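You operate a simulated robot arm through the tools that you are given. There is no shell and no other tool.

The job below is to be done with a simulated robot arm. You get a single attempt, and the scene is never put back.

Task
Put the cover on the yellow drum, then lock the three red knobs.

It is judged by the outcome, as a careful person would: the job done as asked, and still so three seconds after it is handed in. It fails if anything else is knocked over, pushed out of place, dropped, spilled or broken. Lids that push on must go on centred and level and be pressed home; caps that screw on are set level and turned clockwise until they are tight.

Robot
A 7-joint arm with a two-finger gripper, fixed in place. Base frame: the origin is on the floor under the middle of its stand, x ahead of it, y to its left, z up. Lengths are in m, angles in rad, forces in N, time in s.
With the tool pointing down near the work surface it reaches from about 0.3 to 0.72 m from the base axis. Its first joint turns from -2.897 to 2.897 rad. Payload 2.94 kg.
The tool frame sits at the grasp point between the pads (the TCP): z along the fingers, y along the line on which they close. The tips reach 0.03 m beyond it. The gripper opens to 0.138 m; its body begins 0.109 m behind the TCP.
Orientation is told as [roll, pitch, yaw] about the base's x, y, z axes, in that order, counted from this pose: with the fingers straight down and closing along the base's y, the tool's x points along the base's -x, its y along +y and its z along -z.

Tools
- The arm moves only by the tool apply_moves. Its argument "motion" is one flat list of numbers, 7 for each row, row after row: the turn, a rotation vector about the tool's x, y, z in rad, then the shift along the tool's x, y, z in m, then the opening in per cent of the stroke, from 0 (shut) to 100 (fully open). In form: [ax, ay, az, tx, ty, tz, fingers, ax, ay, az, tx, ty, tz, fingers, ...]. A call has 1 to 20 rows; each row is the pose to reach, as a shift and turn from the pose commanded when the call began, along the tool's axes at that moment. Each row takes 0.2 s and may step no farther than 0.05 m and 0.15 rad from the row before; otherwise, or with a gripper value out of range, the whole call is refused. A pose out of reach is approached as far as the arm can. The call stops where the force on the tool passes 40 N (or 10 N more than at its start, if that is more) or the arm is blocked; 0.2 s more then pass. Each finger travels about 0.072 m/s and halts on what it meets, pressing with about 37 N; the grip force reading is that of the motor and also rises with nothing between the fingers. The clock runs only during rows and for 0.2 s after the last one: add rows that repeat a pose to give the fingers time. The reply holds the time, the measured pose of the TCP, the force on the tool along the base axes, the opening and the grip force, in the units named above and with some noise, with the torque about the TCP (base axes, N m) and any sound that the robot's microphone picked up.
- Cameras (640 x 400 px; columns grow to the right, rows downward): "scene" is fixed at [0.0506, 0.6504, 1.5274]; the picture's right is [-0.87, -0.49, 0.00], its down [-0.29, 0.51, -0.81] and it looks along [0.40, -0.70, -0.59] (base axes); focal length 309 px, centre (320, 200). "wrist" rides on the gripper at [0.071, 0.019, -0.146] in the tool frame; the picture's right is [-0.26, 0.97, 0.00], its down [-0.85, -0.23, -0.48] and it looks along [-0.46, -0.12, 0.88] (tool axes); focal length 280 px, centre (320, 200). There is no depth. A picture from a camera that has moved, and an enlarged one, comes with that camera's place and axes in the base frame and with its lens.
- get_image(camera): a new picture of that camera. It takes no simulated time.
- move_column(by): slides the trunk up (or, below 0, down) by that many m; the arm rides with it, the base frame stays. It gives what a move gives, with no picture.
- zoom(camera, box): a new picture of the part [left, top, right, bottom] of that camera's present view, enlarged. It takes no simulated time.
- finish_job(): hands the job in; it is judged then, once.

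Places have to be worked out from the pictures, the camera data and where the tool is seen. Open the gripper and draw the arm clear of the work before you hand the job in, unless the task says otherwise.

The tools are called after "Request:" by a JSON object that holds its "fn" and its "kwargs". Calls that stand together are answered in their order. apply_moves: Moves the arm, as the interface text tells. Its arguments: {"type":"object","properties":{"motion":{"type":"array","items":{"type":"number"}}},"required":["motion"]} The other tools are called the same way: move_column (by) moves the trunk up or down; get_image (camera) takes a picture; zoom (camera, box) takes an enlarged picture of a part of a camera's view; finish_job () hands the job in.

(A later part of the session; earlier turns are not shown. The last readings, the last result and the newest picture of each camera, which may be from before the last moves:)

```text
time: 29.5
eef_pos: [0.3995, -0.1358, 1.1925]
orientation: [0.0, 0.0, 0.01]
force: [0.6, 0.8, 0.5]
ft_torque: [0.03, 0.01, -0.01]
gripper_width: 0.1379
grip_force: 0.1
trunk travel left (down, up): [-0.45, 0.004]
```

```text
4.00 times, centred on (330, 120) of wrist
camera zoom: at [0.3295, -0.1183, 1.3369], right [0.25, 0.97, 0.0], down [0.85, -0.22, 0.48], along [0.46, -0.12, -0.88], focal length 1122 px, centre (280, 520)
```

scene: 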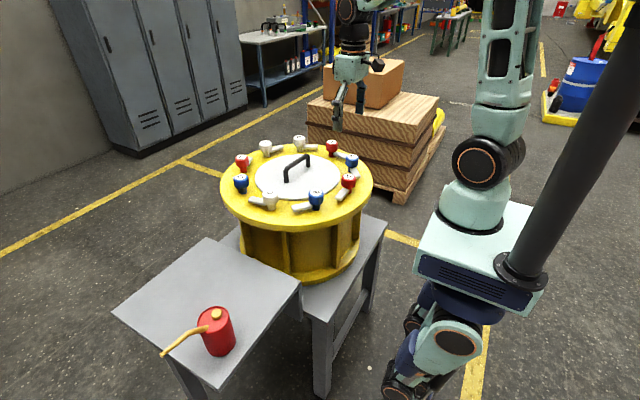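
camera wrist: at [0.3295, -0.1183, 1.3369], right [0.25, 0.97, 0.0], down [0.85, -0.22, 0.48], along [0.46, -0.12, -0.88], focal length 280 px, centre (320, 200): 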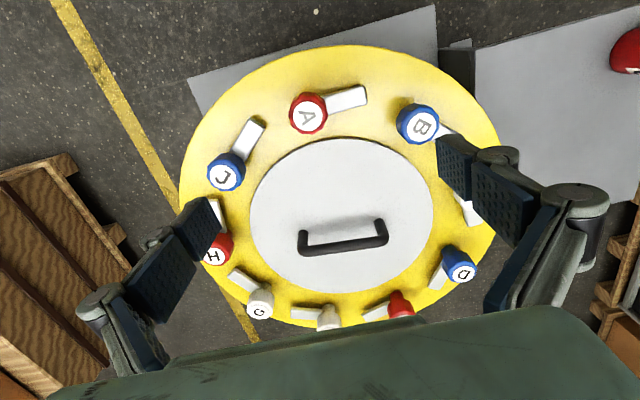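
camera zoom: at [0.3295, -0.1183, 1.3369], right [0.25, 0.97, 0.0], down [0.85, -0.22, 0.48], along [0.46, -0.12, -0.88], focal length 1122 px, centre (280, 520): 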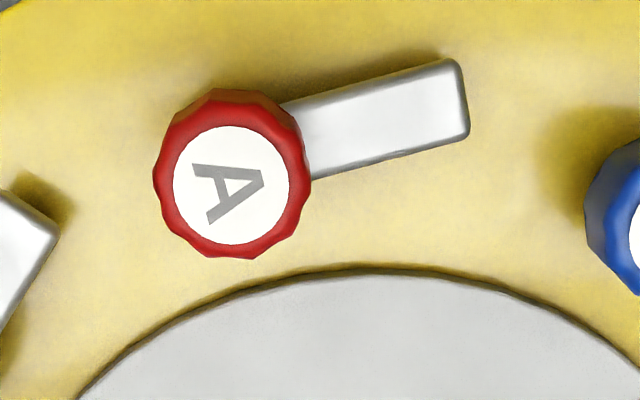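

The cover is centred within a couple of mm in both views. Knob A's axis is at about (0.3955, -0.152), with its cap between z 0.959 and 0.988 and its lever pointing exactly +y. To lock it, the lever has to swing clockwise 90° to point inward (+x). I'll hover over A with the fingers closing along x.

Request:
{"fn": "apply_moves", "kwargs": {"motion": [0, 0, -0.142, 0.0004, -0.0015, 0.012, 60, 0, 0, -0.284, 0.0008, -0.003, 0.024, 60, 0, 0, -0.426, 0.0012, -0.0044, 0.036, 60, 0, 0, -0.568, 0.0015, -0.0059, 0.048, 60, 0, 0, -0.71, 0.0019, -0.0074, 0.06, 60, 0, 0, -0.852, 0.0023, -0.0088, 0.072, 60, 0, 0, -0.994, 0.0027, -0.0103, 0.084, 60, 0, 0, -1.136, 0.0031, -0.0118, 0.096, 60, 0, 0, -1.278, 0.0034, -0.0133, 0.108, 60, 0, 0, -1.42, 0.0038, -0.0147, 0.12, 60, 0, 0, -1.561, 0.0042, -0.0162, 0.13, 60, 0, 0, -1.561, 0.0042, -0.0162, 0.13, 60]}}

Request:
{"fn": "get_image", "kwargs": {"camera": "wrist"}}

Request:
{"fn": "zoom", "kwargs": {"camera": "scene", "box": [290, 100, 410, 220]}}

```text
time: 32.1
eef_pos: [0.3963, -0.1514, 1.0618]
orientation: [0.001, 0.0, 1.577]
force: [0.1, -0.2, 0.5]
ft_torque: [-0.02, 0.0, 0.03]
gripper_width: 0.0829
grip_force: 0.0
trunk travel left (down, up): [-0.45, 0.004]
```

```text
taken
camera wrist: at [0.3785, -0.2231, 1.2069], right [-0.97, 0.26, 0.0], down [0.23, 0.85, 0.48], along [0.12, 0.46, -0.88], focal length 280 px, centre (320, 200)
```

wrist: 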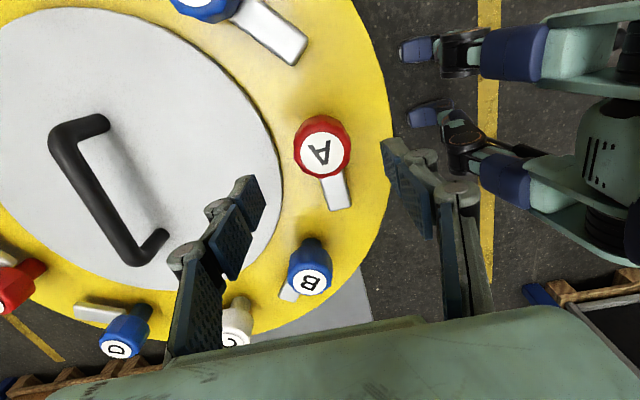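

```text
3.33 times, centred on (350, 160) of scene
camera zoom: at [0.0506, 0.6504, 1.5274], right [-0.87, -0.49, 0.0], down [-0.29, 0.51, -0.81], along [0.4, -0.7, -0.59], focal length 1030 px, centre (220, 333)
```

zoom: 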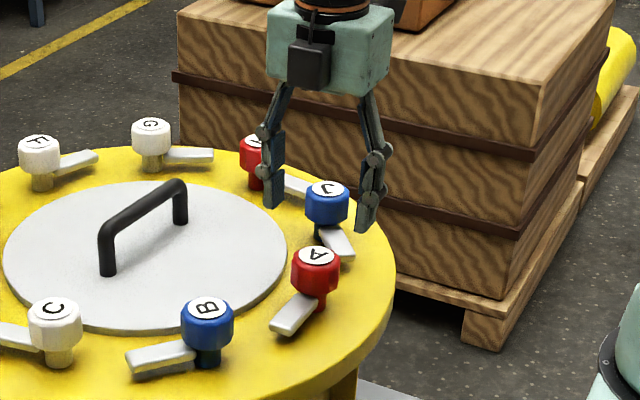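

The gripper is centred on A within about 1 mm. I'll descend so the pads straddle the cap, to TCP z≈0.976.

Request:
{"fn": "apply_moves", "kwargs": {"motion": [0, 0, 0, 0, 0, 0.025, 60, 0, 0, 0, 0, 0, 0.05, 60, 0, 0, 0, 0, 0, 0.07, 60, 0, 0, 0, 0, 0, 0.085, 60, 0, 0, 0, 0, 0, 0.085, 60]}}

Request:
{"fn": "get_image", "kwargs": {"camera": "wrist"}}

Request:
{"fn": "zoom", "kwargs": {"camera": "scene", "box": [310, 130, 390, 220]}}

```text
time: 33.3
eef_pos: [0.3956, -0.1523, 0.9763]
orientation: [0.0, 0.001, 1.575]
force: [-0.4, -0.2, 0.0]
ft_torque: [0.04, -0.03, -0.02]
gripper_width: 0.0828
grip_force: 0.0
trunk travel left (down, up): [-0.45, 0.004]
```

```text
taken
camera wrist: at [0.3777, -0.2244, 1.1213], right [-0.97, 0.26, 0.0], down [0.23, 0.85, 0.48], along [0.12, 0.46, -0.88], focal length 280 px, centre (320, 200)
```

wrist: 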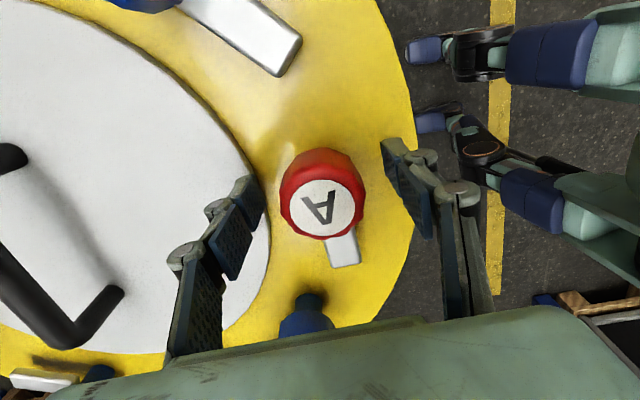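

```text
4.44 times, centred on (350, 175) of scene
camera zoom: at [0.0506, 0.6504, 1.5274], right [-0.87, -0.49, 0.0], down [-0.29, 0.51, -0.81], along [0.4, -0.7, -0.59], focal length 1373 px, centre (187, 311)
```

zoom: 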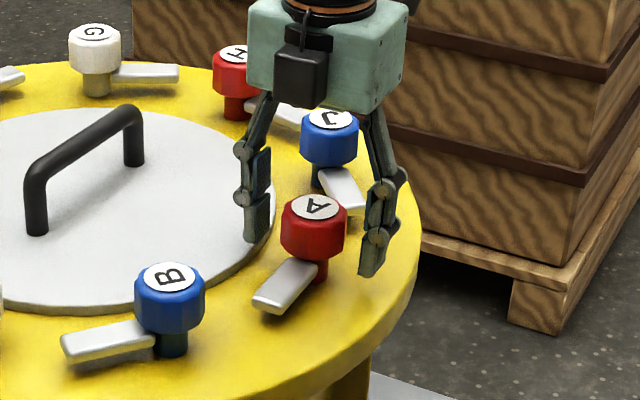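

The fingers straddle knob A cleanly, so I'll close on the cap.

Request:
{"fn": "apply_moves", "kwargs": {"motion": [0, 0, 0, -0.001, 0, 0, 40, 0, 0, 0, -0.001, 0, 0, 20, 0, 0, 0, -0.001, 0, 0, 0, 0, 0, 0, -0.001, 0, 0, 0, 0, 0, 0, -0.001, 0, 0, 0]}}

Request:
{"fn": "get_image", "kwargs": {"camera": "wrist"}}

```text
time: 34.5
eef_pos: [0.3948, -0.15, 0.9764]
orientation: [0.002, -0.001, 1.575]
force: [-5.9, 0.8, -0.8]
ft_torque: [0.04, 0.21, -0.02]
gripper_width: 0.0454
grip_force: 44.7
trunk travel left (down, up): [-0.45, 0.004]
```

```text
taken
camera wrist: at [0.3772, -0.2229, 1.1214], right [-0.97, 0.26, 0.0], down [0.23, 0.85, 0.48], along [0.12, 0.46, -0.88], focal length 280 px, centre (320, 200)
```

wrist: 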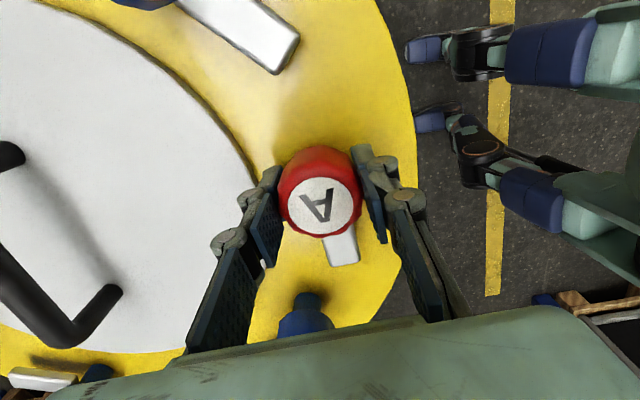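

The cap is gripped at 45 mm. I'll start turning clockwise by about 0.4 rad and read the torque.

Request:
{"fn": "apply_moves", "kwargs": {"motion": [0, 0, 0.1, 0, 0.0005, 0, 0, 0, 0, 0.2, 0, 0.0005, 0, 0, 0, 0, 0.3, 0, 0.0005, 0, 0, 0, 0, 0.4, 0, 0.0005, 0, 0]}}

Request:
{"fn": "get_image", "kwargs": {"camera": "wrist"}}

Request:
{"fn": "zoom", "kwargs": {"camera": "scene", "box": [310, 130, 390, 220]}}

```text
time: 35.5
eef_pos: [0.3939, -0.1503, 0.9751]
orientation: [0.003, -0.001, 1.171]
force: [-6.4, -0.1, -13.8]
ft_torque: [0.07, -0.46, 0.02]
gripper_width: 0.0456
grip_force: 45.2
trunk travel left (down, up): [-0.45, 0.004]
```

```text
taken
camera wrist: at [0.3507, -0.2098, 1.1215], right [-0.79, 0.62, 0.0], down [0.54, 0.69, 0.48], along [0.29, 0.38, -0.88], focal length 280 px, centre (320, 200)
```

wrist: 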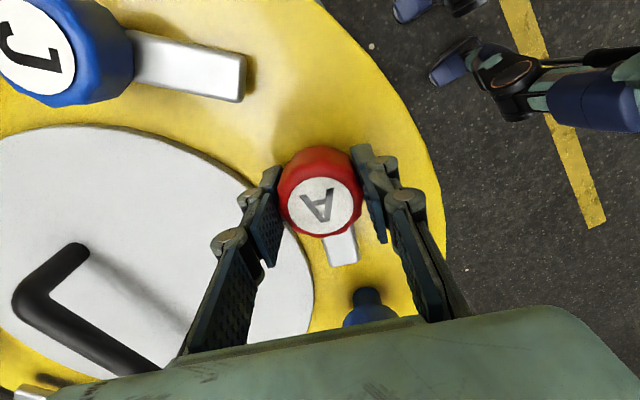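

```text
4.44 times, centred on (350, 175) of scene
camera zoom: at [0.0506, 0.6504, 1.5274], right [-0.87, -0.49, 0.0], down [-0.29, 0.51, -0.81], along [0.4, -0.7, -0.59], focal length 1373 px, centre (187, 311)
```

zoom: 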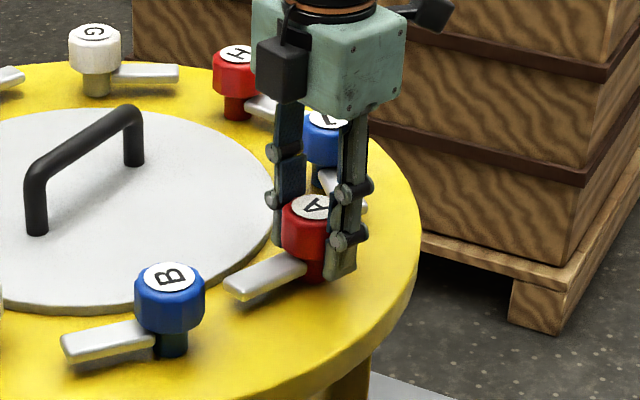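

The knob and lever turn with the gripper, and the knob also pulls down a little like a thread. I'll keep turning and follow it down slightly.

Request:
{"fn": "apply_moves", "kwargs": {"motion": [0, 0, 0.1, 0, 0, 0.001, 0, 0, 0, 0.2, 0, 0, 0.0015, 0, 0, 0, 0.3, 0, 0, 0.002, 0, 0, 0, 0.4, 0, 0, 0.0025, 0]}}

Request:
{"fn": "zoom", "kwargs": {"camera": "scene", "box": [310, 130, 390, 220]}}

```text
time: 36.5
eef_pos: [0.3934, -0.1516, 0.9765]
orientation: [-0.002, -0.001, 0.772]
force: [-11.1, -0.4, 13.0]
ft_torque: [-0.23, 1.14, 0.05]
gripper_width: 0.0456
grip_force: 45.3
trunk travel left (down, up): [-0.45, 0.004]
```

```text
4.44 times, centred on (350, 175) of scene
camera zoom: at [0.0506, 0.6504, 1.5274], right [-0.87, -0.49, 0.0], down [-0.29, 0.51, -0.81], along [0.4, -0.7, -0.59], focal length 1373 px, centre (187, 311)
```

zoom: 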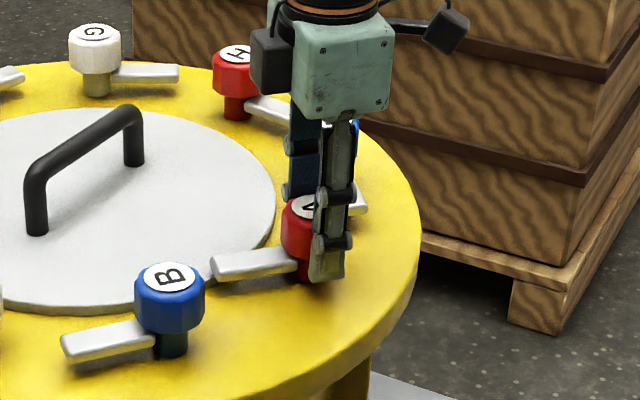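

The lever has swung about 45°. I'll relieve the side and vertical load slightly and continue clockwise.

Request:
{"fn": "apply_moves", "kwargs": {"motion": [0, 0, 0.1, 0.001, 0.001, -0.0015, 0, 0, 0, 0.2, 0.001, 0.001, -0.002, 0, 0, 0, 0.3, 0.001, 0.001, -0.002, 0, 0, 0, 0.4, 0.001, 0.001, -0.002, 0]}}

Request:
{"fn": "zoom", "kwargs": {"camera": "scene", "box": [310, 130, 390, 220]}}

Request:
{"fn": "get_image", "kwargs": {"camera": "wrist"}}

```text
time: 37.5
eef_pos: [0.3943, -0.1491, 0.9759]
orientation: [0.001, 0.001, 0.371]
force: [-4.8, 2.6, -2.2]
ft_torque: [-0.17, -0.55, 0.0]
gripper_width: 0.0455
grip_force: 44.4
trunk travel left (down, up): [-0.45, 0.004]
```

```text
4.44 times, centred on (350, 175) of scene
camera zoom: at [0.0506, 0.6504, 1.5274], right [-0.87, -0.49, 0.0], down [-0.29, 0.51, -0.81], along [0.4, -0.7, -0.59], focal length 1373 px, centre (187, 311)
```

zoom: 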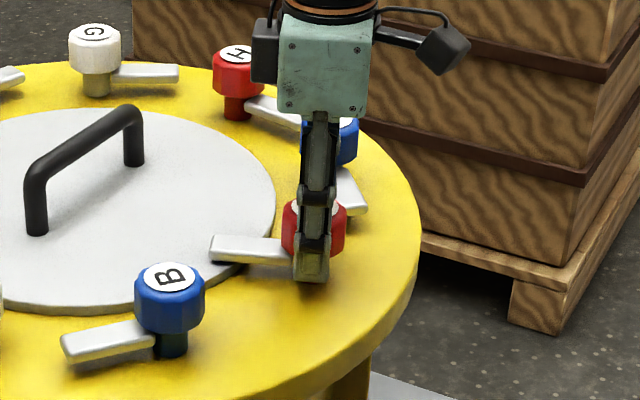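

```text
taken
camera wrist: at [0.3219, -0.1592, 1.1214], right [-0.11, 0.99, 0.0], down [0.87, 0.09, 0.48], along [0.47, 0.05, -0.88], focal length 280 px, centre (320, 200)
```

wrist: 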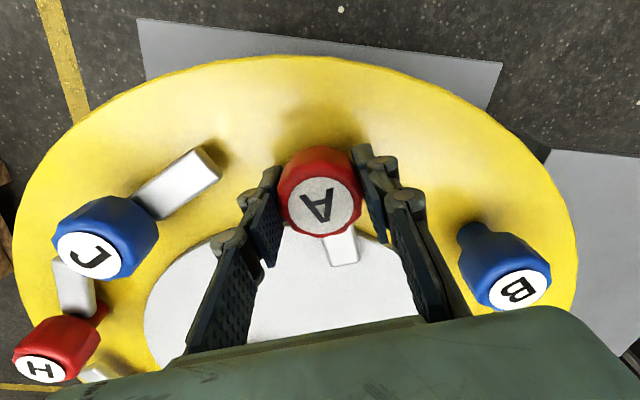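

The lever now overlaps the cover edge. I'll turn the remaining 0.37 rad toward the radial direction.

Request:
{"fn": "apply_moves", "kwargs": {"motion": [0, 0, 0.1, 0, 0, 0, 0, 0, 0, 0.2, 0, 0, 0, 0, 0, 0, 0.29, 0, 0, 0, 0, 0, 0, 0.372, 0, 0, 0, 0, 0, 0, 0.372, 0, 0, 0, 0]}}

Request:
{"fn": "zoom", "kwargs": {"camera": "scene", "box": [310, 130, 390, 220]}}

Request:
{"fn": "get_image", "kwargs": {"camera": "wrist"}}

```text
time: 38.7
eef_pos: [0.3942, -0.1506, 0.975]
orientation: [-0.001, 0.001, 0.002]
force: [-2.5, 9.2, -3.7]
ft_torque: [0.11, -0.11, 0.03]
gripper_width: 0.0454
grip_force: 45.3
trunk travel left (down, up): [-0.45, 0.004]
```

```text
4.44 times, centred on (350, 175) of scene
camera zoom: at [0.0506, 0.6504, 1.5274], right [-0.87, -0.49, 0.0], down [-0.29, 0.51, -0.81], along [0.4, -0.7, -0.59], focal length 1373 px, centre (187, 311)
```

zoom: 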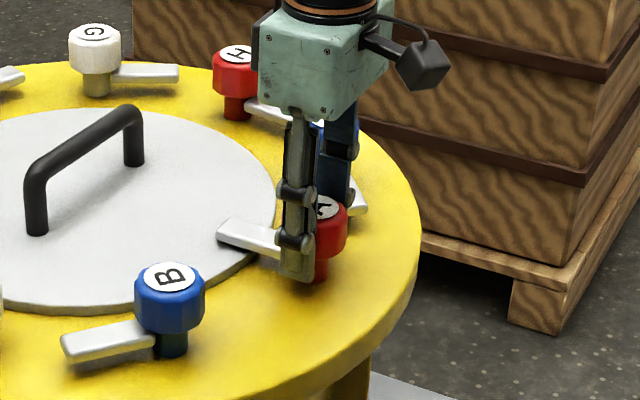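

```text
taken
camera wrist: at [0.3242, -0.1316, 1.1215], right [0.26, 0.97, 0.0], down [0.85, -0.23, 0.48], along [0.46, -0.12, -0.88], focal length 280 px, centre (320, 200)
```

wrist: 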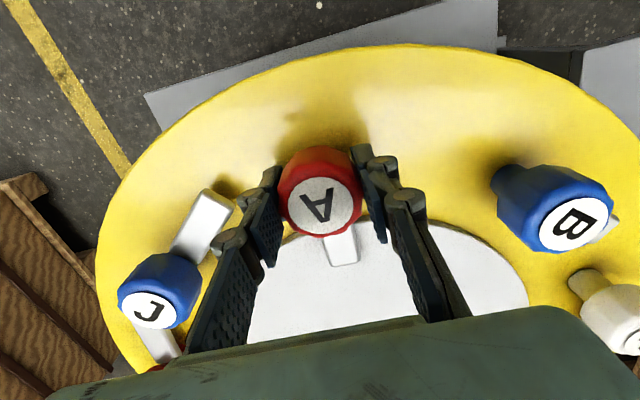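

The lever now points straight inward over the cover with almost no torque about z. I'll turn a touch more to feel for an end stop.

Request:
{"fn": "apply_moves", "kwargs": {"motion": [0, 0, 0.05, 0, 0, 0, 0, 0, 0, 0.1, 0, 0, 0, 0, 0, 0, 0.1, 0, 0, 0, 0]}}

Request:
{"fn": "get_image", "kwargs": {"camera": "wrist"}}

```text
time: 39.5
eef_pos: [0.3914, -0.1493, 0.9763]
orientation: [0.0, 0.003, -0.1]
force: [-6.0, 10.6, -2.4]
ft_torque: [0.16, 0.25, 1.23]
gripper_width: 0.046
grip_force: 44.2
trunk travel left (down, up): [-0.45, 0.004]
```

```text
taken
camera wrist: at [0.3259, -0.1245, 1.1217], right [0.36, 0.93, 0.0], down [0.82, -0.31, 0.47], along [0.44, -0.17, -0.88], focal length 280 px, centre (320, 200)
```

wrist: 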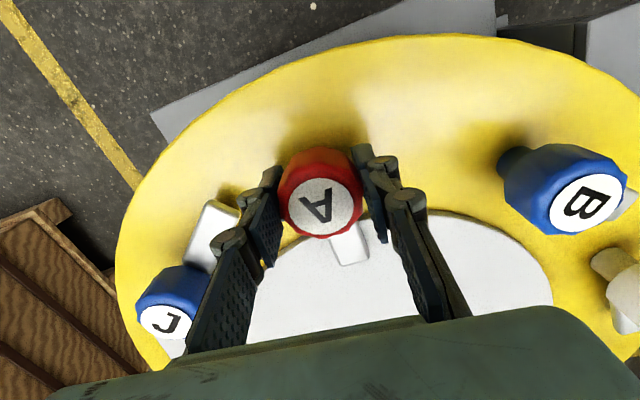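

Torque jumped to 1.2 N·m, so the end stop is reached and knob A is locked. I'll open the fingers modestly to stay clear of J's lever, then lift straight up.

Request:
{"fn": "apply_moves", "kwargs": {"motion": [0, 0, 0, 0, 0, 0, 40, 0, 0, 0, 0, 0, 0, 50, 0, 0, 0, 0, 0, 0, 50, 0, 0, 0, 0, 0, -0.02, 50, 0, 0, 0, 0, 0, -0.05, 50, 0, 0, 0, 0, 0, -0.09, 50, 0, 0, 0, 0, 0, -0.13, 50]}}

Request:
{"fn": "get_image", "kwargs": {"camera": "wrist"}}

Request:
{"fn": "zoom", "kwargs": {"camera": "scene", "box": [210, 125, 390, 238]}}

```text
time: 41.1
eef_pos: [0.3931, -0.1503, 1.1059]
orientation: [0.001, 0.001, -0.098]
force: [0.2, 0.7, -0.4]
ft_torque: [0.01, -0.01, 0.01]
gripper_width: 0.069
grip_force: 0.0
trunk travel left (down, up): [-0.45, 0.004]
```

```text
taken
camera wrist: at [0.3256, -0.1254, 1.252], right [0.36, 0.93, 0.0], down [0.82, -0.31, 0.48], along [0.44, -0.17, -0.88], focal length 280 px, centre (320, 200)
```

wrist: 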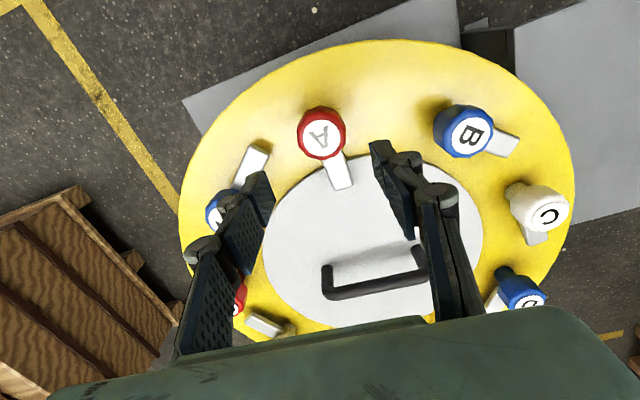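

```text
3.54 times, centred on (300, 182) of scene
camera zoom: at [0.0506, 0.6504, 1.5274], right [-0.87, -0.49, 0.0], down [-0.29, 0.51, -0.81], along [0.4, -0.7, -0.59], focal length 1094 px, centre (391, 266)
```

zoom: 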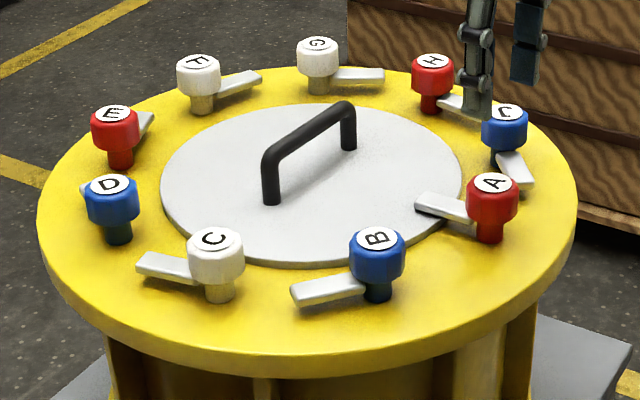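

Knob A's lever lies radially over the cover. Next is H at about (0.5645, -0.354), with its lever pointing at about 170°. I'll hover over it with yaw -10° so the pads close across the lever.

Request:
{"fn": "apply_moves", "kwargs": {"motion": [0, 0, 0.011, -0.0272, -0.0266, 0, 50, 0, 0, 0.022, -0.0545, -0.0532, 0, 55, 0, 0, 0.033, -0.0817, -0.0798, 0, 60, 0, 0, 0.044, -0.1089, -0.1064, 0, 60, 0, 0, 0.055, -0.1361, -0.133, 0, 60, 0, 0, 0.066, -0.1634, -0.1596, 0.01, 60, 0, 0, 0.0765, -0.1906, -0.1862, 0.03, 60, 0, 0, 0.0765, -0.1906, -0.1862, 0.035, 60]}}

Request:
{"fn": "get_image", "kwargs": {"camera": "wrist"}}

Request:
{"fn": "zoom", "kwargs": {"camera": "scene", "box": [270, 80, 400, 200]}}

```text
time: 42.9
eef_pos: [0.5648, -0.3562, 1.0717]
orientation: [0.0, 0.0, -0.175]
force: [0.3, 0.4, -0.4]
ft_torque: [-0.03, 0.0, 0.06]
gripper_width: 0.0827
grip_force: 0.1
trunk travel left (down, up): [-0.45, 0.004]
```

```text
taken
camera wrist: at [0.4995, -0.3251, 1.217], right [0.43, 0.9, 0.0], down [0.8, -0.38, 0.48], along [0.43, -0.2, -0.88], focal length 280 px, centre (320, 200)
```

wrist: 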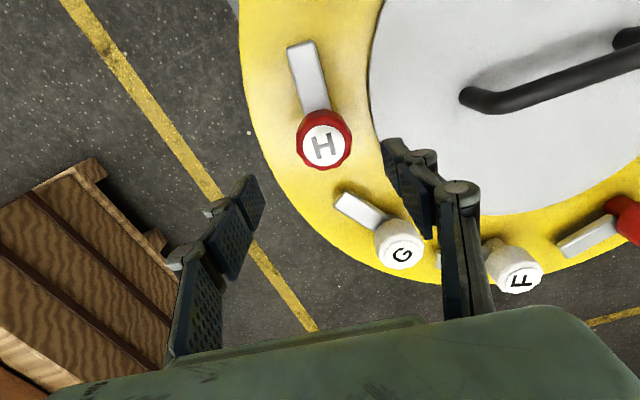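

```text
3.33 times, centred on (335, 140) of scene
camera zoom: at [0.0506, 0.6504, 1.5274], right [-0.87, -0.49, 0.0], down [-0.29, 0.51, -0.81], along [0.4, -0.7, -0.59], focal length 1030 px, centre (270, 400)
```

zoom: 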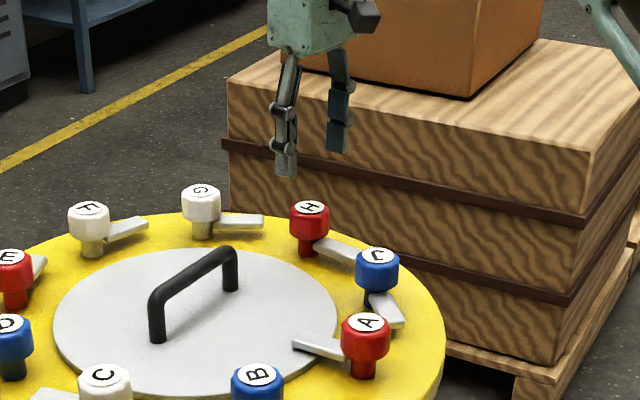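

H is located at about (0.5645, -0.353) with its lever at 169°, so the yaw is right. I'll trim 3 mm and descend to straddle the cap.

Request:
{"fn": "apply_moves", "kwargs": {"motion": [0, 0, 0, 0.0008, 0.003, 0.025, 60, 0, 0, 0, 0.0008, 0.003, 0.05, 60, 0, 0, 0, 0.0008, 0.003, 0.075, 60, 0, 0, 0, 0.0008, 0.003, 0.095, 60, 0, 0, 0, 0.0008, 0.003, 0.095, 60]}}

Request:
{"fn": "get_image", "kwargs": {"camera": "wrist"}}

Request:
{"fn": "zoom", "kwargs": {"camera": "scene", "box": [290, 110, 380, 200]}}

```text
time: 44.1
eef_pos: [0.5646, -0.3513, 0.9775]
orientation: [-0.001, 0.0, -0.174]
force: [-0.2, -0.1, -0.3]
ft_torque: [-0.02, -0.03, -0.02]
gripper_width: 0.083
grip_force: 0.0
trunk travel left (down, up): [-0.45, 0.004]
```

```text
taken
camera wrist: at [0.4984, -0.3213, 1.1222], right [0.43, 0.9, 0.0], down [0.8, -0.37, 0.48], along [0.43, -0.2, -0.88], focal length 280 px, centre (320, 200)
```

wrist: 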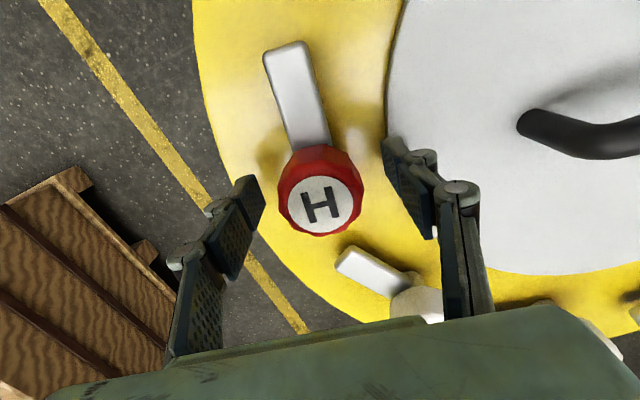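

```text
4.44 times, centred on (335, 155) of scene
camera zoom: at [0.0506, 0.6504, 1.5274], right [-0.87, -0.49, 0.0], down [-0.29, 0.51, -0.81], along [0.4, -0.7, -0.59], focal length 1373 px, centre (253, 400)
```

zoom: 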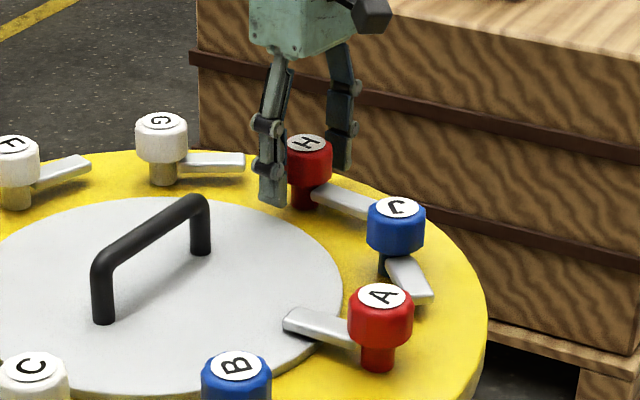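

H's label sits at (320, 206), the same image spot as A when it was gripped, so the alignment is good. Closing now.

Request:
{"fn": "apply_moves", "kwargs": {"motion": [0, 0, 0, 0, 0, 0, 40, 0, 0, 0, 0, 0, 0, 20, 0, 0, 0, 0, 0, 0, 0, 0, 0, 0, 0, 0, 0, 0, 0, 0, 0, 0, 0, 0, 0]}}

Request:
{"fn": "apply_moves", "kwargs": {"motion": [0, 0, 0.1, 0, 0, 0, 0, 0, 0, 0.2, 0, 0, 0, 0, 0, 0, 0.3, 0, 0, 0, 0, 0, 0, 0.4, 0, 0, 0, 0]}}

Request:
{"fn": "get_image", "kwargs": {"camera": "wrist"}}

Request:
{"fn": "zoom", "kwargs": {"camera": "scene", "box": [290, 110, 380, 200]}}

```text
time: 45.3
eef_pos: [0.5644, -0.3517, 0.9783]
orientation: [0.0, 0.001, -0.174]
force: [0.5, 0.2, 0.0]
ft_torque: [-0.01, 0.0, 0.01]
gripper_width: 0.0457
grip_force: 44.6
trunk travel left (down, up): [-0.45, 0.004]
```

```text
time: 46.3
eef_pos: [0.5634, -0.3512, 0.978]
orientation: [0.0, 0.0, -0.578]
force: [-4.6, 2.7, 6.4]
ft_torque: [0.15, 0.52, -0.01]
gripper_width: 0.0456
grip_force: 44.9
trunk travel left (down, up): [-0.45, 0.004]
```

```text
taken
camera wrist: at [0.5161, -0.2975, 1.1224], right [0.75, 0.67, 0.0], down [0.59, -0.66, 0.48], along [0.32, -0.35, -0.88], focal length 280 px, centre (320, 200)
```

wrist: 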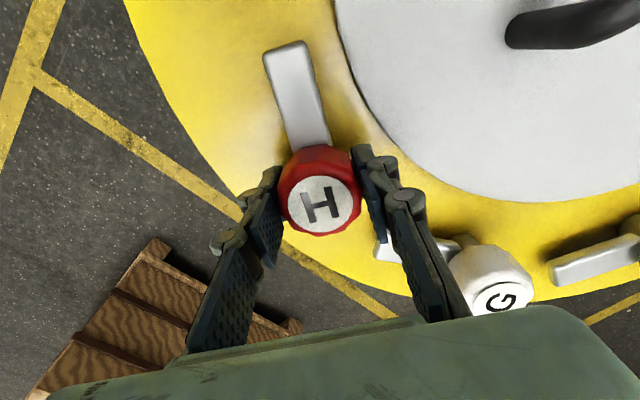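

```text
4.44 times, centred on (335, 155) of scene
camera zoom: at [0.0506, 0.6504, 1.5274], right [-0.87, -0.49, 0.0], down [-0.29, 0.51, -0.81], along [0.4, -0.7, -0.59], focal length 1373 px, centre (253, 400)
```

zoom: 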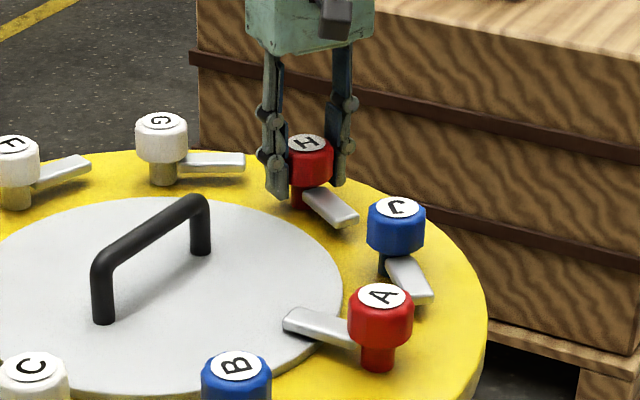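

H turns with the gripper. I'll continue another 0.8 rad clockwise while watching the readings.

Request:
{"fn": "apply_moves", "kwargs": {"motion": [0, 0, 0.1, 0, 0, 0, 0, 0, 0, 0.2, 0, 0, 0, 0, 0, 0, 0.3, 0, 0, 0, 0, 0, 0, 0.4, 0, 0, 0, 0]}}

Request:
{"fn": "get_image", "kwargs": {"camera": "wrist"}}

```text
time: 47.3
eef_pos: [0.5643, -0.3504, 0.9774]
orientation: [0.001, -0.001, -0.978]
force: [-6.5, 5.0, 3.3]
ft_torque: [-0.38, -0.02, 0.04]
gripper_width: 0.0456
grip_force: 44.6
trunk travel left (down, up): [-0.45, 0.004]
```

```text
taken
camera wrist: at [0.5413, -0.2826, 1.1223], right [0.95, 0.32, 0.0], down [0.28, -0.83, 0.48], along [0.15, -0.45, -0.88], focal length 280 px, centre (320, 200)
```

wrist: 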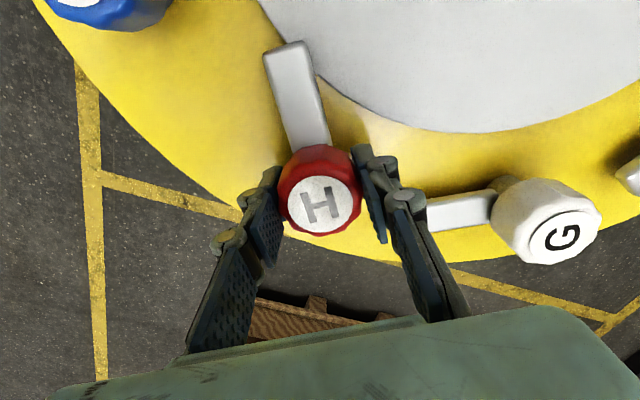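

Plenty of gap remains to G's lever. I'll continue clockwise to the radial direction and then slightly past to feel the stop.

Request:
{"fn": "apply_moves", "kwargs": {"motion": [0, 0, 0.1, 0.001, -0.0005, 0, 0, 0, 0, 0.2, 0.001, -0.0005, 0, 0, 0, 0, 0.3, 0.001, -0.0005, 0, 0, 0, 0, 0.4, 0.001, -0.0005, 0, 0]}}

Request:
{"fn": "apply_moves", "kwargs": {"motion": [0, 0, 0.1, 0, 0, 0, 0, 0, 0, 0.2, 0, 0, 0, 0, 0, 0, 0.3, 0, 0, 0, 0, 0, 0, 0.37, 0, 0, 0, 0, 0, 0, 0.37, 0, 0, 0, 0]}}

Request:
{"fn": "get_image", "kwargs": {"camera": "wrist"}}

Request:
{"fn": "zoom", "kwargs": {"camera": "scene", "box": [290, 110, 380, 200]}}

```text
time: 48.3
eef_pos: [0.5648, -0.3509, 0.9777]
orientation: [0.003, -0.002, -1.376]
force: [1.0, 0.8, 6.4]
ft_torque: [-0.03, 0.08, 0.03]
gripper_width: 0.0455
grip_force: 44.7
trunk travel left (down, up): [-0.45, 0.004]
```

```text
time: 49.5
eef_pos: [0.5647, -0.3506, 0.9771]
orientation: [0.003, -0.001, -1.746]
force: [8.3, -1.8, 8.8]
ft_torque: [-0.15, -0.25, -0.02]
gripper_width: 0.0455
grip_force: 44.9
trunk travel left (down, up): [-0.45, 0.004]
```

```text
taken
camera wrist: at [0.5965, -0.2853, 1.1223], right [0.9, -0.43, 0.0], down [-0.38, -0.79, 0.48], along [-0.2, -0.43, -0.88], focal length 280 px, centre (320, 200)
```

wrist: 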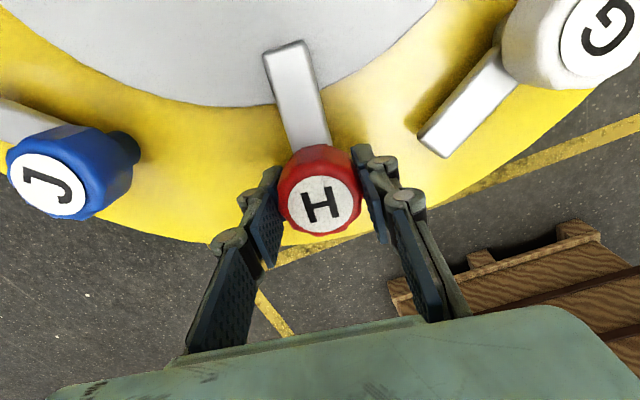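

```text
4.44 times, centred on (335, 155) of scene
camera zoom: at [0.0506, 0.6504, 1.5274], right [-0.87, -0.49, 0.0], down [-0.29, 0.51, -0.81], along [0.4, -0.7, -0.59], focal length 1373 px, centre (253, 400)
```

zoom: 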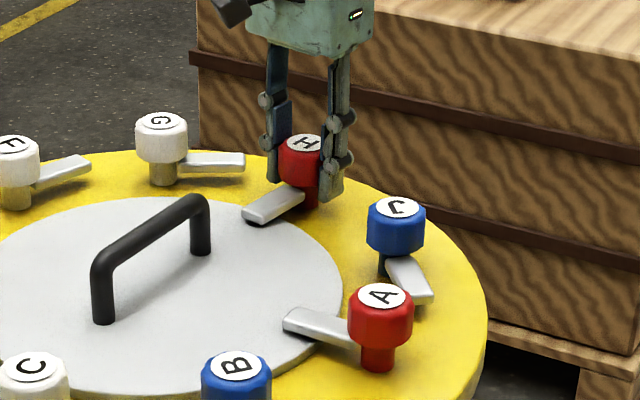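

H's lever now points inward over the cover. I'll turn a little further to confirm the end stop.

Request:
{"fn": "apply_moves", "kwargs": {"motion": [0, 0, 0.05, 0, 0, 0, 0, 0, 0, 0.1, 0, 0, 0, 0, 0, 0, 0.1, 0, 0, 0, 0]}}

```text
time: 50.3
eef_pos: [0.5656, -0.349, 0.9776]
orientation: [0.001, 0.001, -1.845]
force: [12.1, 2.3, 12.9]
ft_torque: [0.06, -0.12, 1.2]
gripper_width: 0.0459
grip_force: 45.1
trunk travel left (down, up): [-0.45, 0.004]
```

The torque is 1.2 N·m, so H has hit its stop and is locked. I'll release modestly and rise.

Request:
{"fn": "apply_moves", "kwargs": {"motion": [0, 0, 0, 0, 0, 0, 40, 0, 0, 0, 0, 0, 0, 50, 0, 0, 0, 0, 0, 0, 50, 0, 0, 0, 0, 0, -0.02, 50, 0, 0, 0, 0, 0, -0.05, 50, 0, 0, 0, 0, 0, -0.09, 50, 0, 0, 0, 0, 0, -0.13, 50]}}

Request:
{"fn": "get_image", "kwargs": {"camera": "wrist"}}

Request:
{"fn": "zoom", "kwargs": {"camera": "scene", "box": [210, 125, 390, 238]}}

Request:
{"fn": "get_image", "kwargs": {"camera": "scene"}}

```text
time: 51.9
eef_pos: [0.5628, -0.3515, 1.1057]
orientation: [0.0, 0.0, -1.844]
force: [-0.5, -0.6, -0.3]
ft_torque: [0.02, -0.01, -0.01]
gripper_width: 0.0692
grip_force: 0.1
trunk travel left (down, up): [-0.45, 0.004]
```

```text
taken
camera wrist: at [0.6024, -0.289, 1.2511], right [0.86, -0.51, 0.0], down [-0.45, -0.75, 0.48], along [-0.24, -0.41, -0.88], focal length 280 px, centre (320, 200)
```

wrist: 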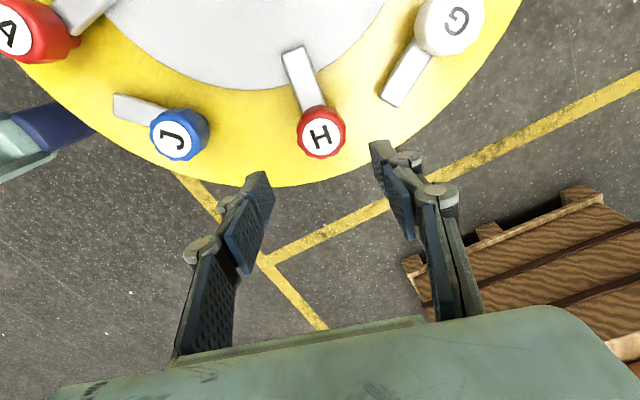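

```text
3.54 times, centred on (300, 182) of scene
camera zoom: at [0.0506, 0.6504, 1.5274], right [-0.87, -0.49, 0.0], down [-0.29, 0.51, -0.81], along [0.4, -0.7, -0.59], focal length 1094 px, centre (391, 266)
```

zoom: 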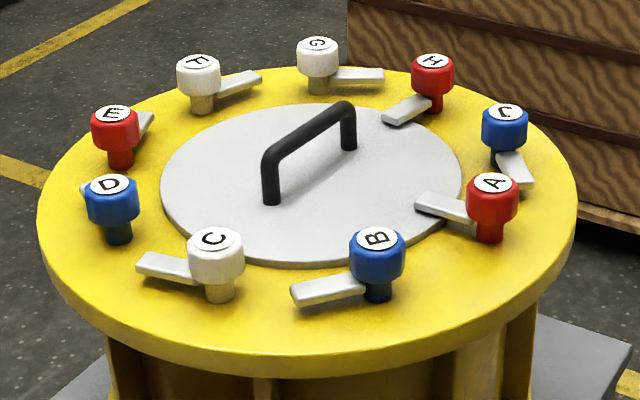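

```text
taken
```

scene: 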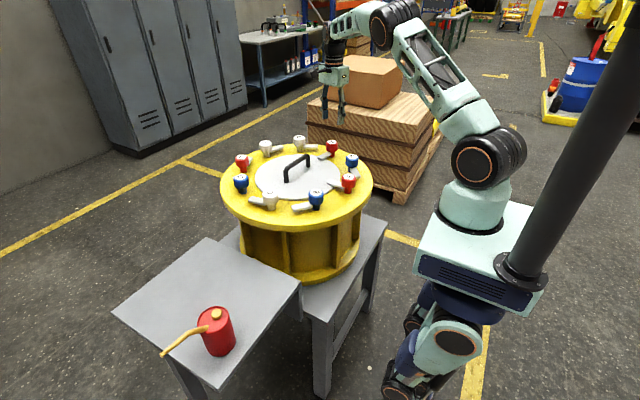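

A and H are locked, and their grip positions put the ring centre at about (0.5995, -0.1495), so E's axis is near (0.793, -0.081). That is about 0.80 m out and will need a slight outward tilt. First I'll unwind the wrist to yaw 0 above the drum.

Request:
{"fn": "apply_moves", "kwargs": {"motion": [0, 0, -0.1418, 0.0108, -0.0041, -0.001, 55, 0, 0, -0.2837, 0.0217, -0.0082, -0.002, 60, 0, 0, -0.4255, 0.0325, -0.0122, -0.003, 60, 0, 0, -0.5674, 0.0434, -0.0163, -0.004, 60, 0, 0, -0.7092, 0.0542, -0.0204, -0.005, 60, 0, 0, -0.8511, 0.065, -0.0245, -0.006, 60, 0, 0, -0.9929, 0.0759, -0.0285, -0.007, 60, 0, 0, -1.1348, 0.0867, -0.0326, -0.008, 60, 0, 0, -1.2766, 0.0975, -0.0367, -0.009, 60, 0, 0, -1.4185, 0.1084, -0.0408, -0.01, 60, 0, 0, -1.5603, 0.1192, -0.0448, -0.012, 60, 0, 0, -1.7022, 0.1301, -0.0489, -0.013, 60, 0, 0, -1.844, 0.1409, -0.053, -0.014, 60]}}

Request:
{"fn": "get_image", "kwargs": {"camera": "wrist"}}

```text
time: 54.7
eef_pos: [0.5517, -0.2009, 1.1197]
orientation: [0.001, -0.002, 0.0]
force: [0.6, 0.7, 0.4]
ft_torque: [-0.01, -0.01, -0.02]
gripper_width: 0.0828
grip_force: 0.0
trunk travel left (down, up): [-0.45, 0.004]
```

```text
taken
camera wrist: at [0.482, -0.1828, 1.2643], right [0.26, 0.97, 0.0], down [0.85, -0.23, 0.48], along [0.46, -0.12, -0.88], focal length 280 px, centre (320, 200)
```

wrist: 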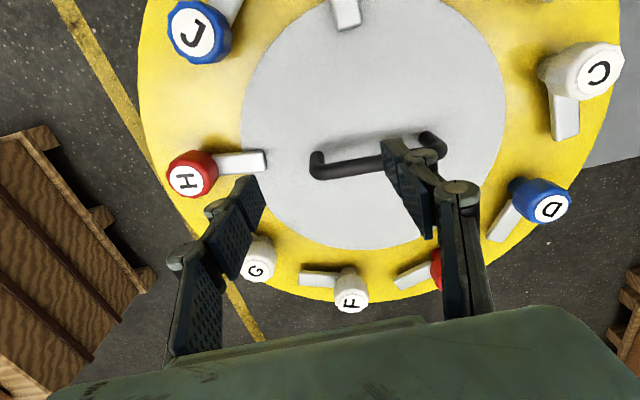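

Let me look closer at E and its lever from here before choosing the grasp yaw.

Request:
{"fn": "zoom", "kwargs": {"camera": "wrist", "box": [330, 200, 530, 325]}}

Request:
{"fn": "zoom", "kwargs": {"camera": "scene", "box": [220, 130, 270, 180]}}

```text
3.20 times, centred on (430, 262) of wrist
camera zoom: at [0.482, -0.1828, 1.2643], right [0.26, 0.97, 0.0], down [0.85, -0.23, 0.48], along [0.46, -0.12, -0.88], focal length 897 px, centre (-32, 0)
```

zoom: 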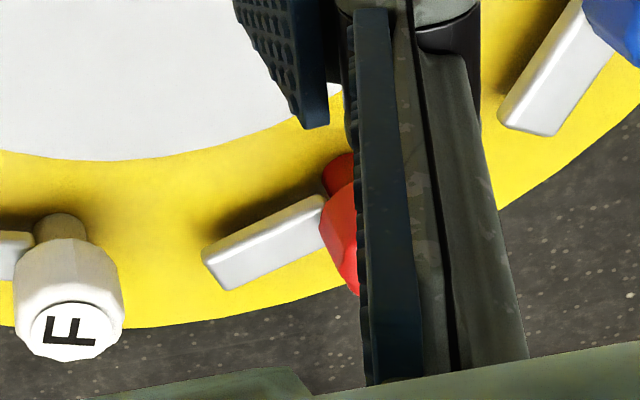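

```text
8.00 times, centred on (245, 155) of scene
camera zoom: at [0.0506, 0.6504, 1.5274], right [-0.87, -0.49, 0.0], down [-0.29, 0.51, -0.81], along [0.4, -0.7, -0.59], focal length 2472 px, centre (920, 560)
```

zoom: 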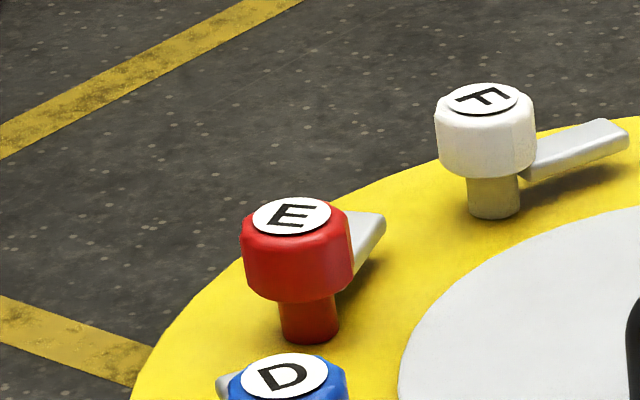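

E's lever lies at about -70°, so I'll use yaw 110° (closing across the lever) and later turn to yaw 20°. Moving to a hover just inside E first.

Request:
{"fn": "apply_moves", "kwargs": {"motion": [0, 0, -0.1371, -0.0099, 0.0086, 0.0007, 60, 0, 0, -0.2743, -0.0197, 0.0173, 0.0014, 60, 0, 0, -0.4114, -0.0296, 0.0259, 0.0021, 60, 0, 0, -0.5486, -0.0394, 0.0346, 0.0029, 60, 0, 0, -0.6857, -0.0493, 0.0432, 0.0036, 60, 0, 0, -0.8229, -0.0591, 0.0519, 0.0043, 60, 0, 0, -0.96, -0.069, 0.0605, 0.005, 60, 0, 0, -1.0971, -0.0789, 0.0691, 0.0057, 60, 0, 0, -1.2343, -0.0887, 0.0778, 0.0064, 60, 0, 0, -1.3714, -0.0986, 0.0864, 0.0071, 60, 0, 0, -1.5086, -0.1084, 0.0951, 0.0079, 60, 0, 0, -1.6457, -0.1183, 0.1037, 0.0086, 60, 0, 0, -1.7829, -0.1281, 0.1124, 0.0093, 60, 0, 0, -1.92, -0.138, 0.121, 0.01, 60]}}

Request:
{"fn": "get_image", "kwargs": {"camera": "wrist"}}

Request:
{"fn": "get_image", "kwargs": {"camera": "scene"}}

```text
time: 57.7
eef_pos: [0.6895, -0.0805, 1.1108]
orientation: [-0.001, 0.002, 1.92]
force: [-0.1, 1.4, -0.3]
ft_torque: [0.03, -0.03, -0.02]
gripper_width: 0.0824
grip_force: 0.2
trunk travel left (down, up): [-0.45, 0.004]
```

```text
taken
camera wrist: at [0.6974, -0.1546, 1.2556], right [-1.0, -0.09, 0.0], down [-0.08, 0.88, 0.48], along [-0.04, 0.47, -0.88], focal length 280 px, centre (320, 200)
```

wrist: 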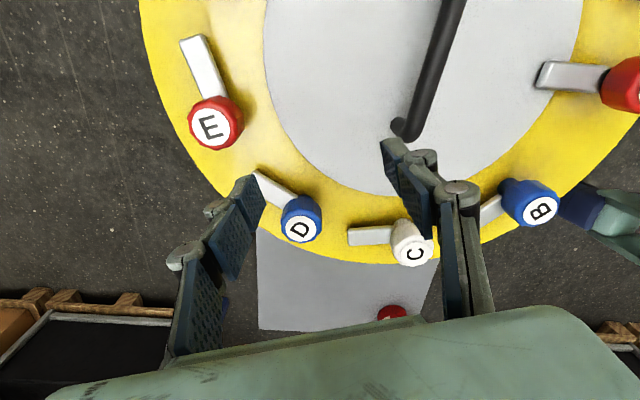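

```text
taken
```

scene: 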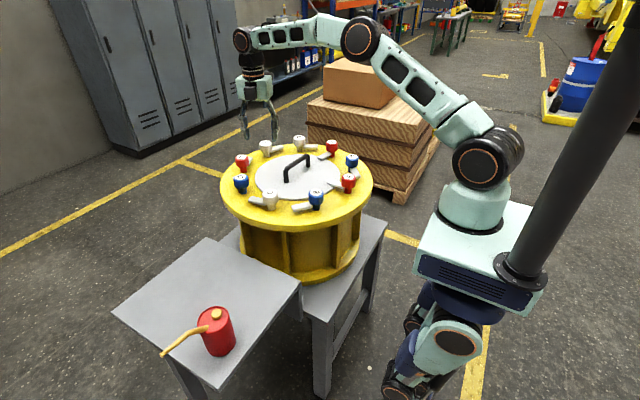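

From here E reads at about (0.794, -0.08). I'll tilt the tool 0.15 rad outward along the arm's radial direction and extend to just above the knob.

Request:
{"fn": "apply_moves", "kwargs": {"motion": [0.027, 0.0131, 0, 0.007, -0.0197, 0.01, 60, 0.054, 0.0261, 0, 0.0139, -0.0394, 0.02, 60, 0.081, 0.0392, 0, 0.0209, -0.0591, 0.03, 60, 0.108, 0.0522, 0, 0.0278, -0.0788, 0.04, 60, 0.135, 0.0653, 0, 0.0348, -0.0985, 0.05, 60, 0.135, 0.0653, 0, 0.0348, -0.0985, 0.05, 60]}}

Request:
{"fn": "get_image", "kwargs": {"camera": "wrist"}}

Request:
{"fn": "zoom", "kwargs": {"camera": "scene", "box": [200, 60, 330, 200]}}

```text
time: 59.1
eef_pos: [0.7723, -0.0806, 1.0594]
orientation: [-0.135, 0.064, 1.915]
force: [0.2, 0.1, 0.2]
ft_torque: [0.02, 0.03, 0.0]
gripper_width: 0.0828
grip_force: 0.0
out of reach, approached as far as the arm can: row 4, 5, 6
trunk travel left (down, up): [-0.45, 0.004]
```

```text
taken
camera wrist: at [0.7579, -0.1519, 1.204], right [-0.99, -0.08, -0.15], down [-0.14, 0.88, 0.45], along [0.09, 0.46, -0.88], focal length 280 px, centre (320, 200)
```

wrist: 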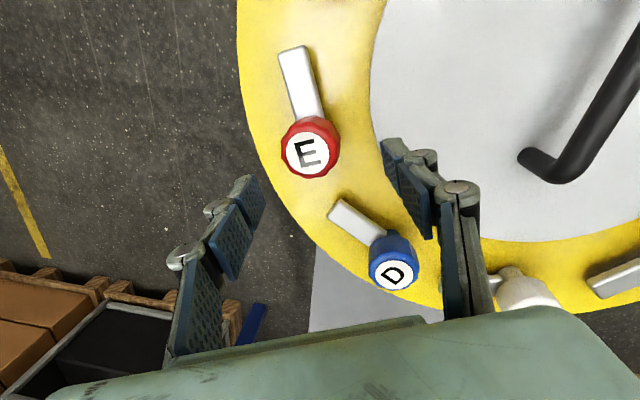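

```text
2.86 times, centred on (265, 130) of scene
camera zoom: at [0.0506, 0.6504, 1.5274], right [-0.87, -0.49, 0.0], down [-0.29, 0.51, -0.81], along [0.4, -0.7, -0.59], focal length 883 px, centre (477, 400)
```

zoom: 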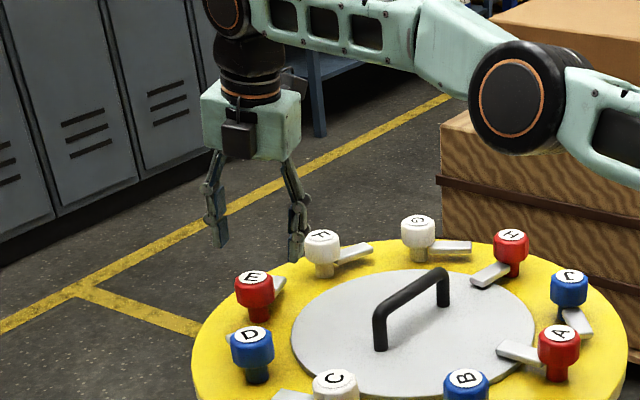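

The arm got to 0.772 with this tilt, and the reach improves lower down. I'll add 0.07 rad more tilt and move onto E's axis at z≈1.03.

Request:
{"fn": "apply_moves", "kwargs": {"motion": [0.0158, 0.0076, 0, 0.0, 0.0, 0.01, 60, 0.0316, 0.0151, 0, 0.0012, -0.0041, 0.016, 60, 0.0474, 0.0227, 0, 0.0024, -0.0082, 0.022, 60, 0.0632, 0.0302, 0, 0.0036, -0.0123, 0.028, 60, 0.0632, 0.0302, 0, 0.0047, -0.0164, 0.0323, 60, 0.0632, 0.0302, 0, 0.0047, -0.0164, 0.0323, 60]}}

Request:
{"fn": "get_image", "kwargs": {"camera": "wrist"}}

Request:
{"fn": "zoom", "kwargs": {"camera": "scene", "box": [200, 90, 300, 200]}}

```text
time: 60.5
eef_pos: [0.7944, -0.0792, 1.0278]
orientation: [-0.199, 0.094, 1.909]
force: [-0.4, -1.4, 0.0]
ft_torque: [-0.01, 0.02, 0.01]
gripper_width: 0.0828
grip_force: 0.0
trunk travel left (down, up): [-0.45, 0.004]
```

```text
taken
camera wrist: at [0.7689, -0.1498, 1.1736], right [-0.97, -0.09, -0.21], down [-0.17, 0.89, 0.43], along [0.15, 0.46, -0.88], focal length 280 px, centre (320, 200)
```

wrist: 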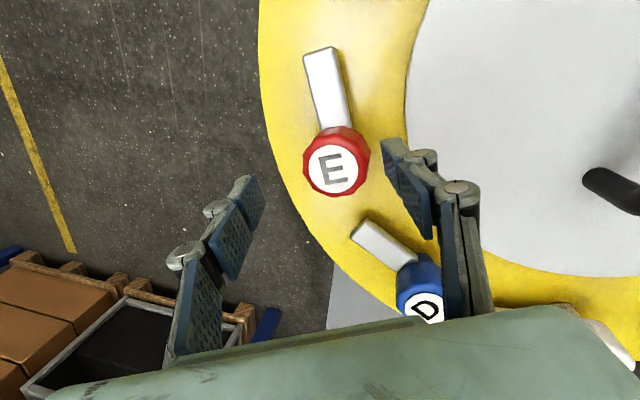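

```text
3.64 times, centred on (250, 145) of scene
camera zoom: at [0.0506, 0.6504, 1.5274], right [-0.87, -0.49, 0.0], down [-0.29, 0.51, -0.81], along [0.4, -0.7, -0.59], focal length 1124 px, centre (574, 400)
```

zoom: 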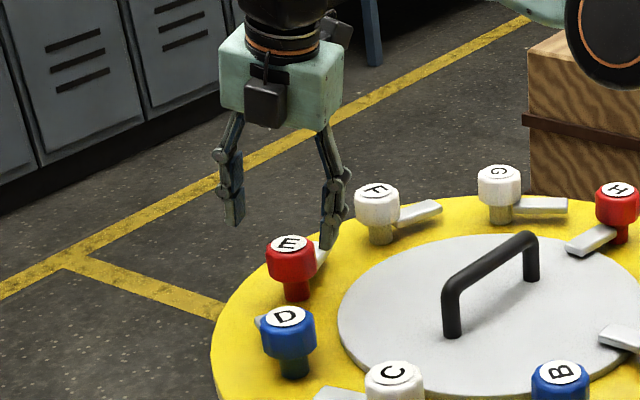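

TCP is on E's axis at (0.794, -0.079) with about 0.22 rad of tilt. I'll descend vertically to z≈0.985 at 55 % opening so the inner fingertip stays clear of the cover.

Request:
{"fn": "apply_moves", "kwargs": {"motion": [0, 0, 0, -0.0009, 0.0025, 0.0104, 55, 0, 0, 0, -0.0018, 0.005, 0.0209, 55, 0, 0, 0, -0.0026, 0.0074, 0.0313, 55, 0, 0, 0, -0.0035, 0.0099, 0.0417, 55, 0, 0, 0, -0.0035, 0.0099, 0.0417, 55]}}

Request:
{"fn": "get_image", "kwargs": {"camera": "wrist"}}

Request:
{"fn": "zoom", "kwargs": {"camera": "scene", "box": [210, 110, 290, 200]}}

```text
time: 61.7
eef_pos: [0.7925, -0.0814, 0.9856]
orientation: [-0.198, 0.094, 1.909]
force: [-0.4, -0.7, -0.1]
ft_torque: [0.0, -0.01, -0.03]
gripper_width: 0.0758
grip_force: 0.1
trunk travel left (down, up): [-0.45, 0.004]
```

```text
taken
camera wrist: at [0.7679, -0.1518, 1.1311], right [-0.97, -0.09, -0.21], down [-0.17, 0.89, 0.43], along [0.15, 0.46, -0.88], focal length 280 px, centre (320, 200)
```

wrist: 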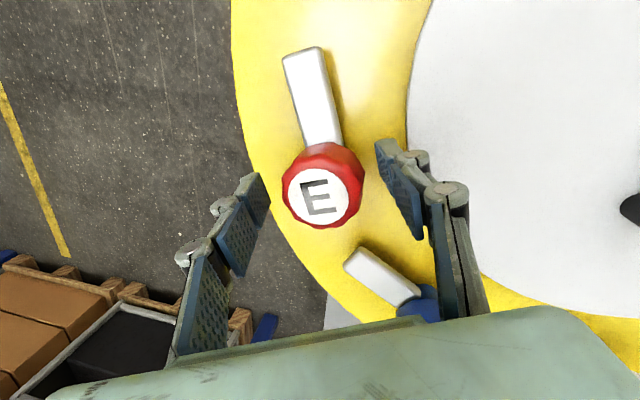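

```text
4.44 times, centred on (250, 155) of scene
camera zoom: at [0.0506, 0.6504, 1.5274], right [-0.87, -0.49, 0.0], down [-0.29, 0.51, -0.81], along [0.4, -0.7, -0.59], focal length 1373 px, centre (631, 400)
```

zoom: 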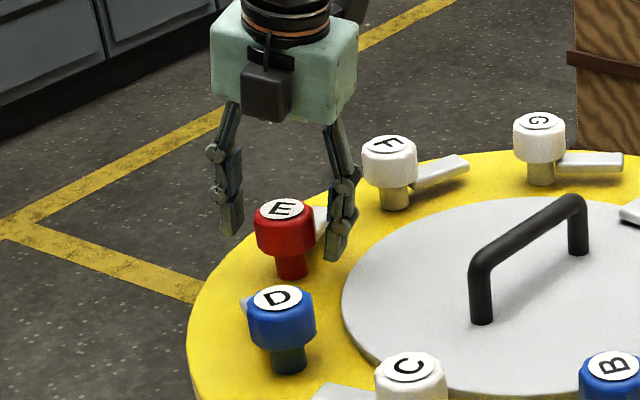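

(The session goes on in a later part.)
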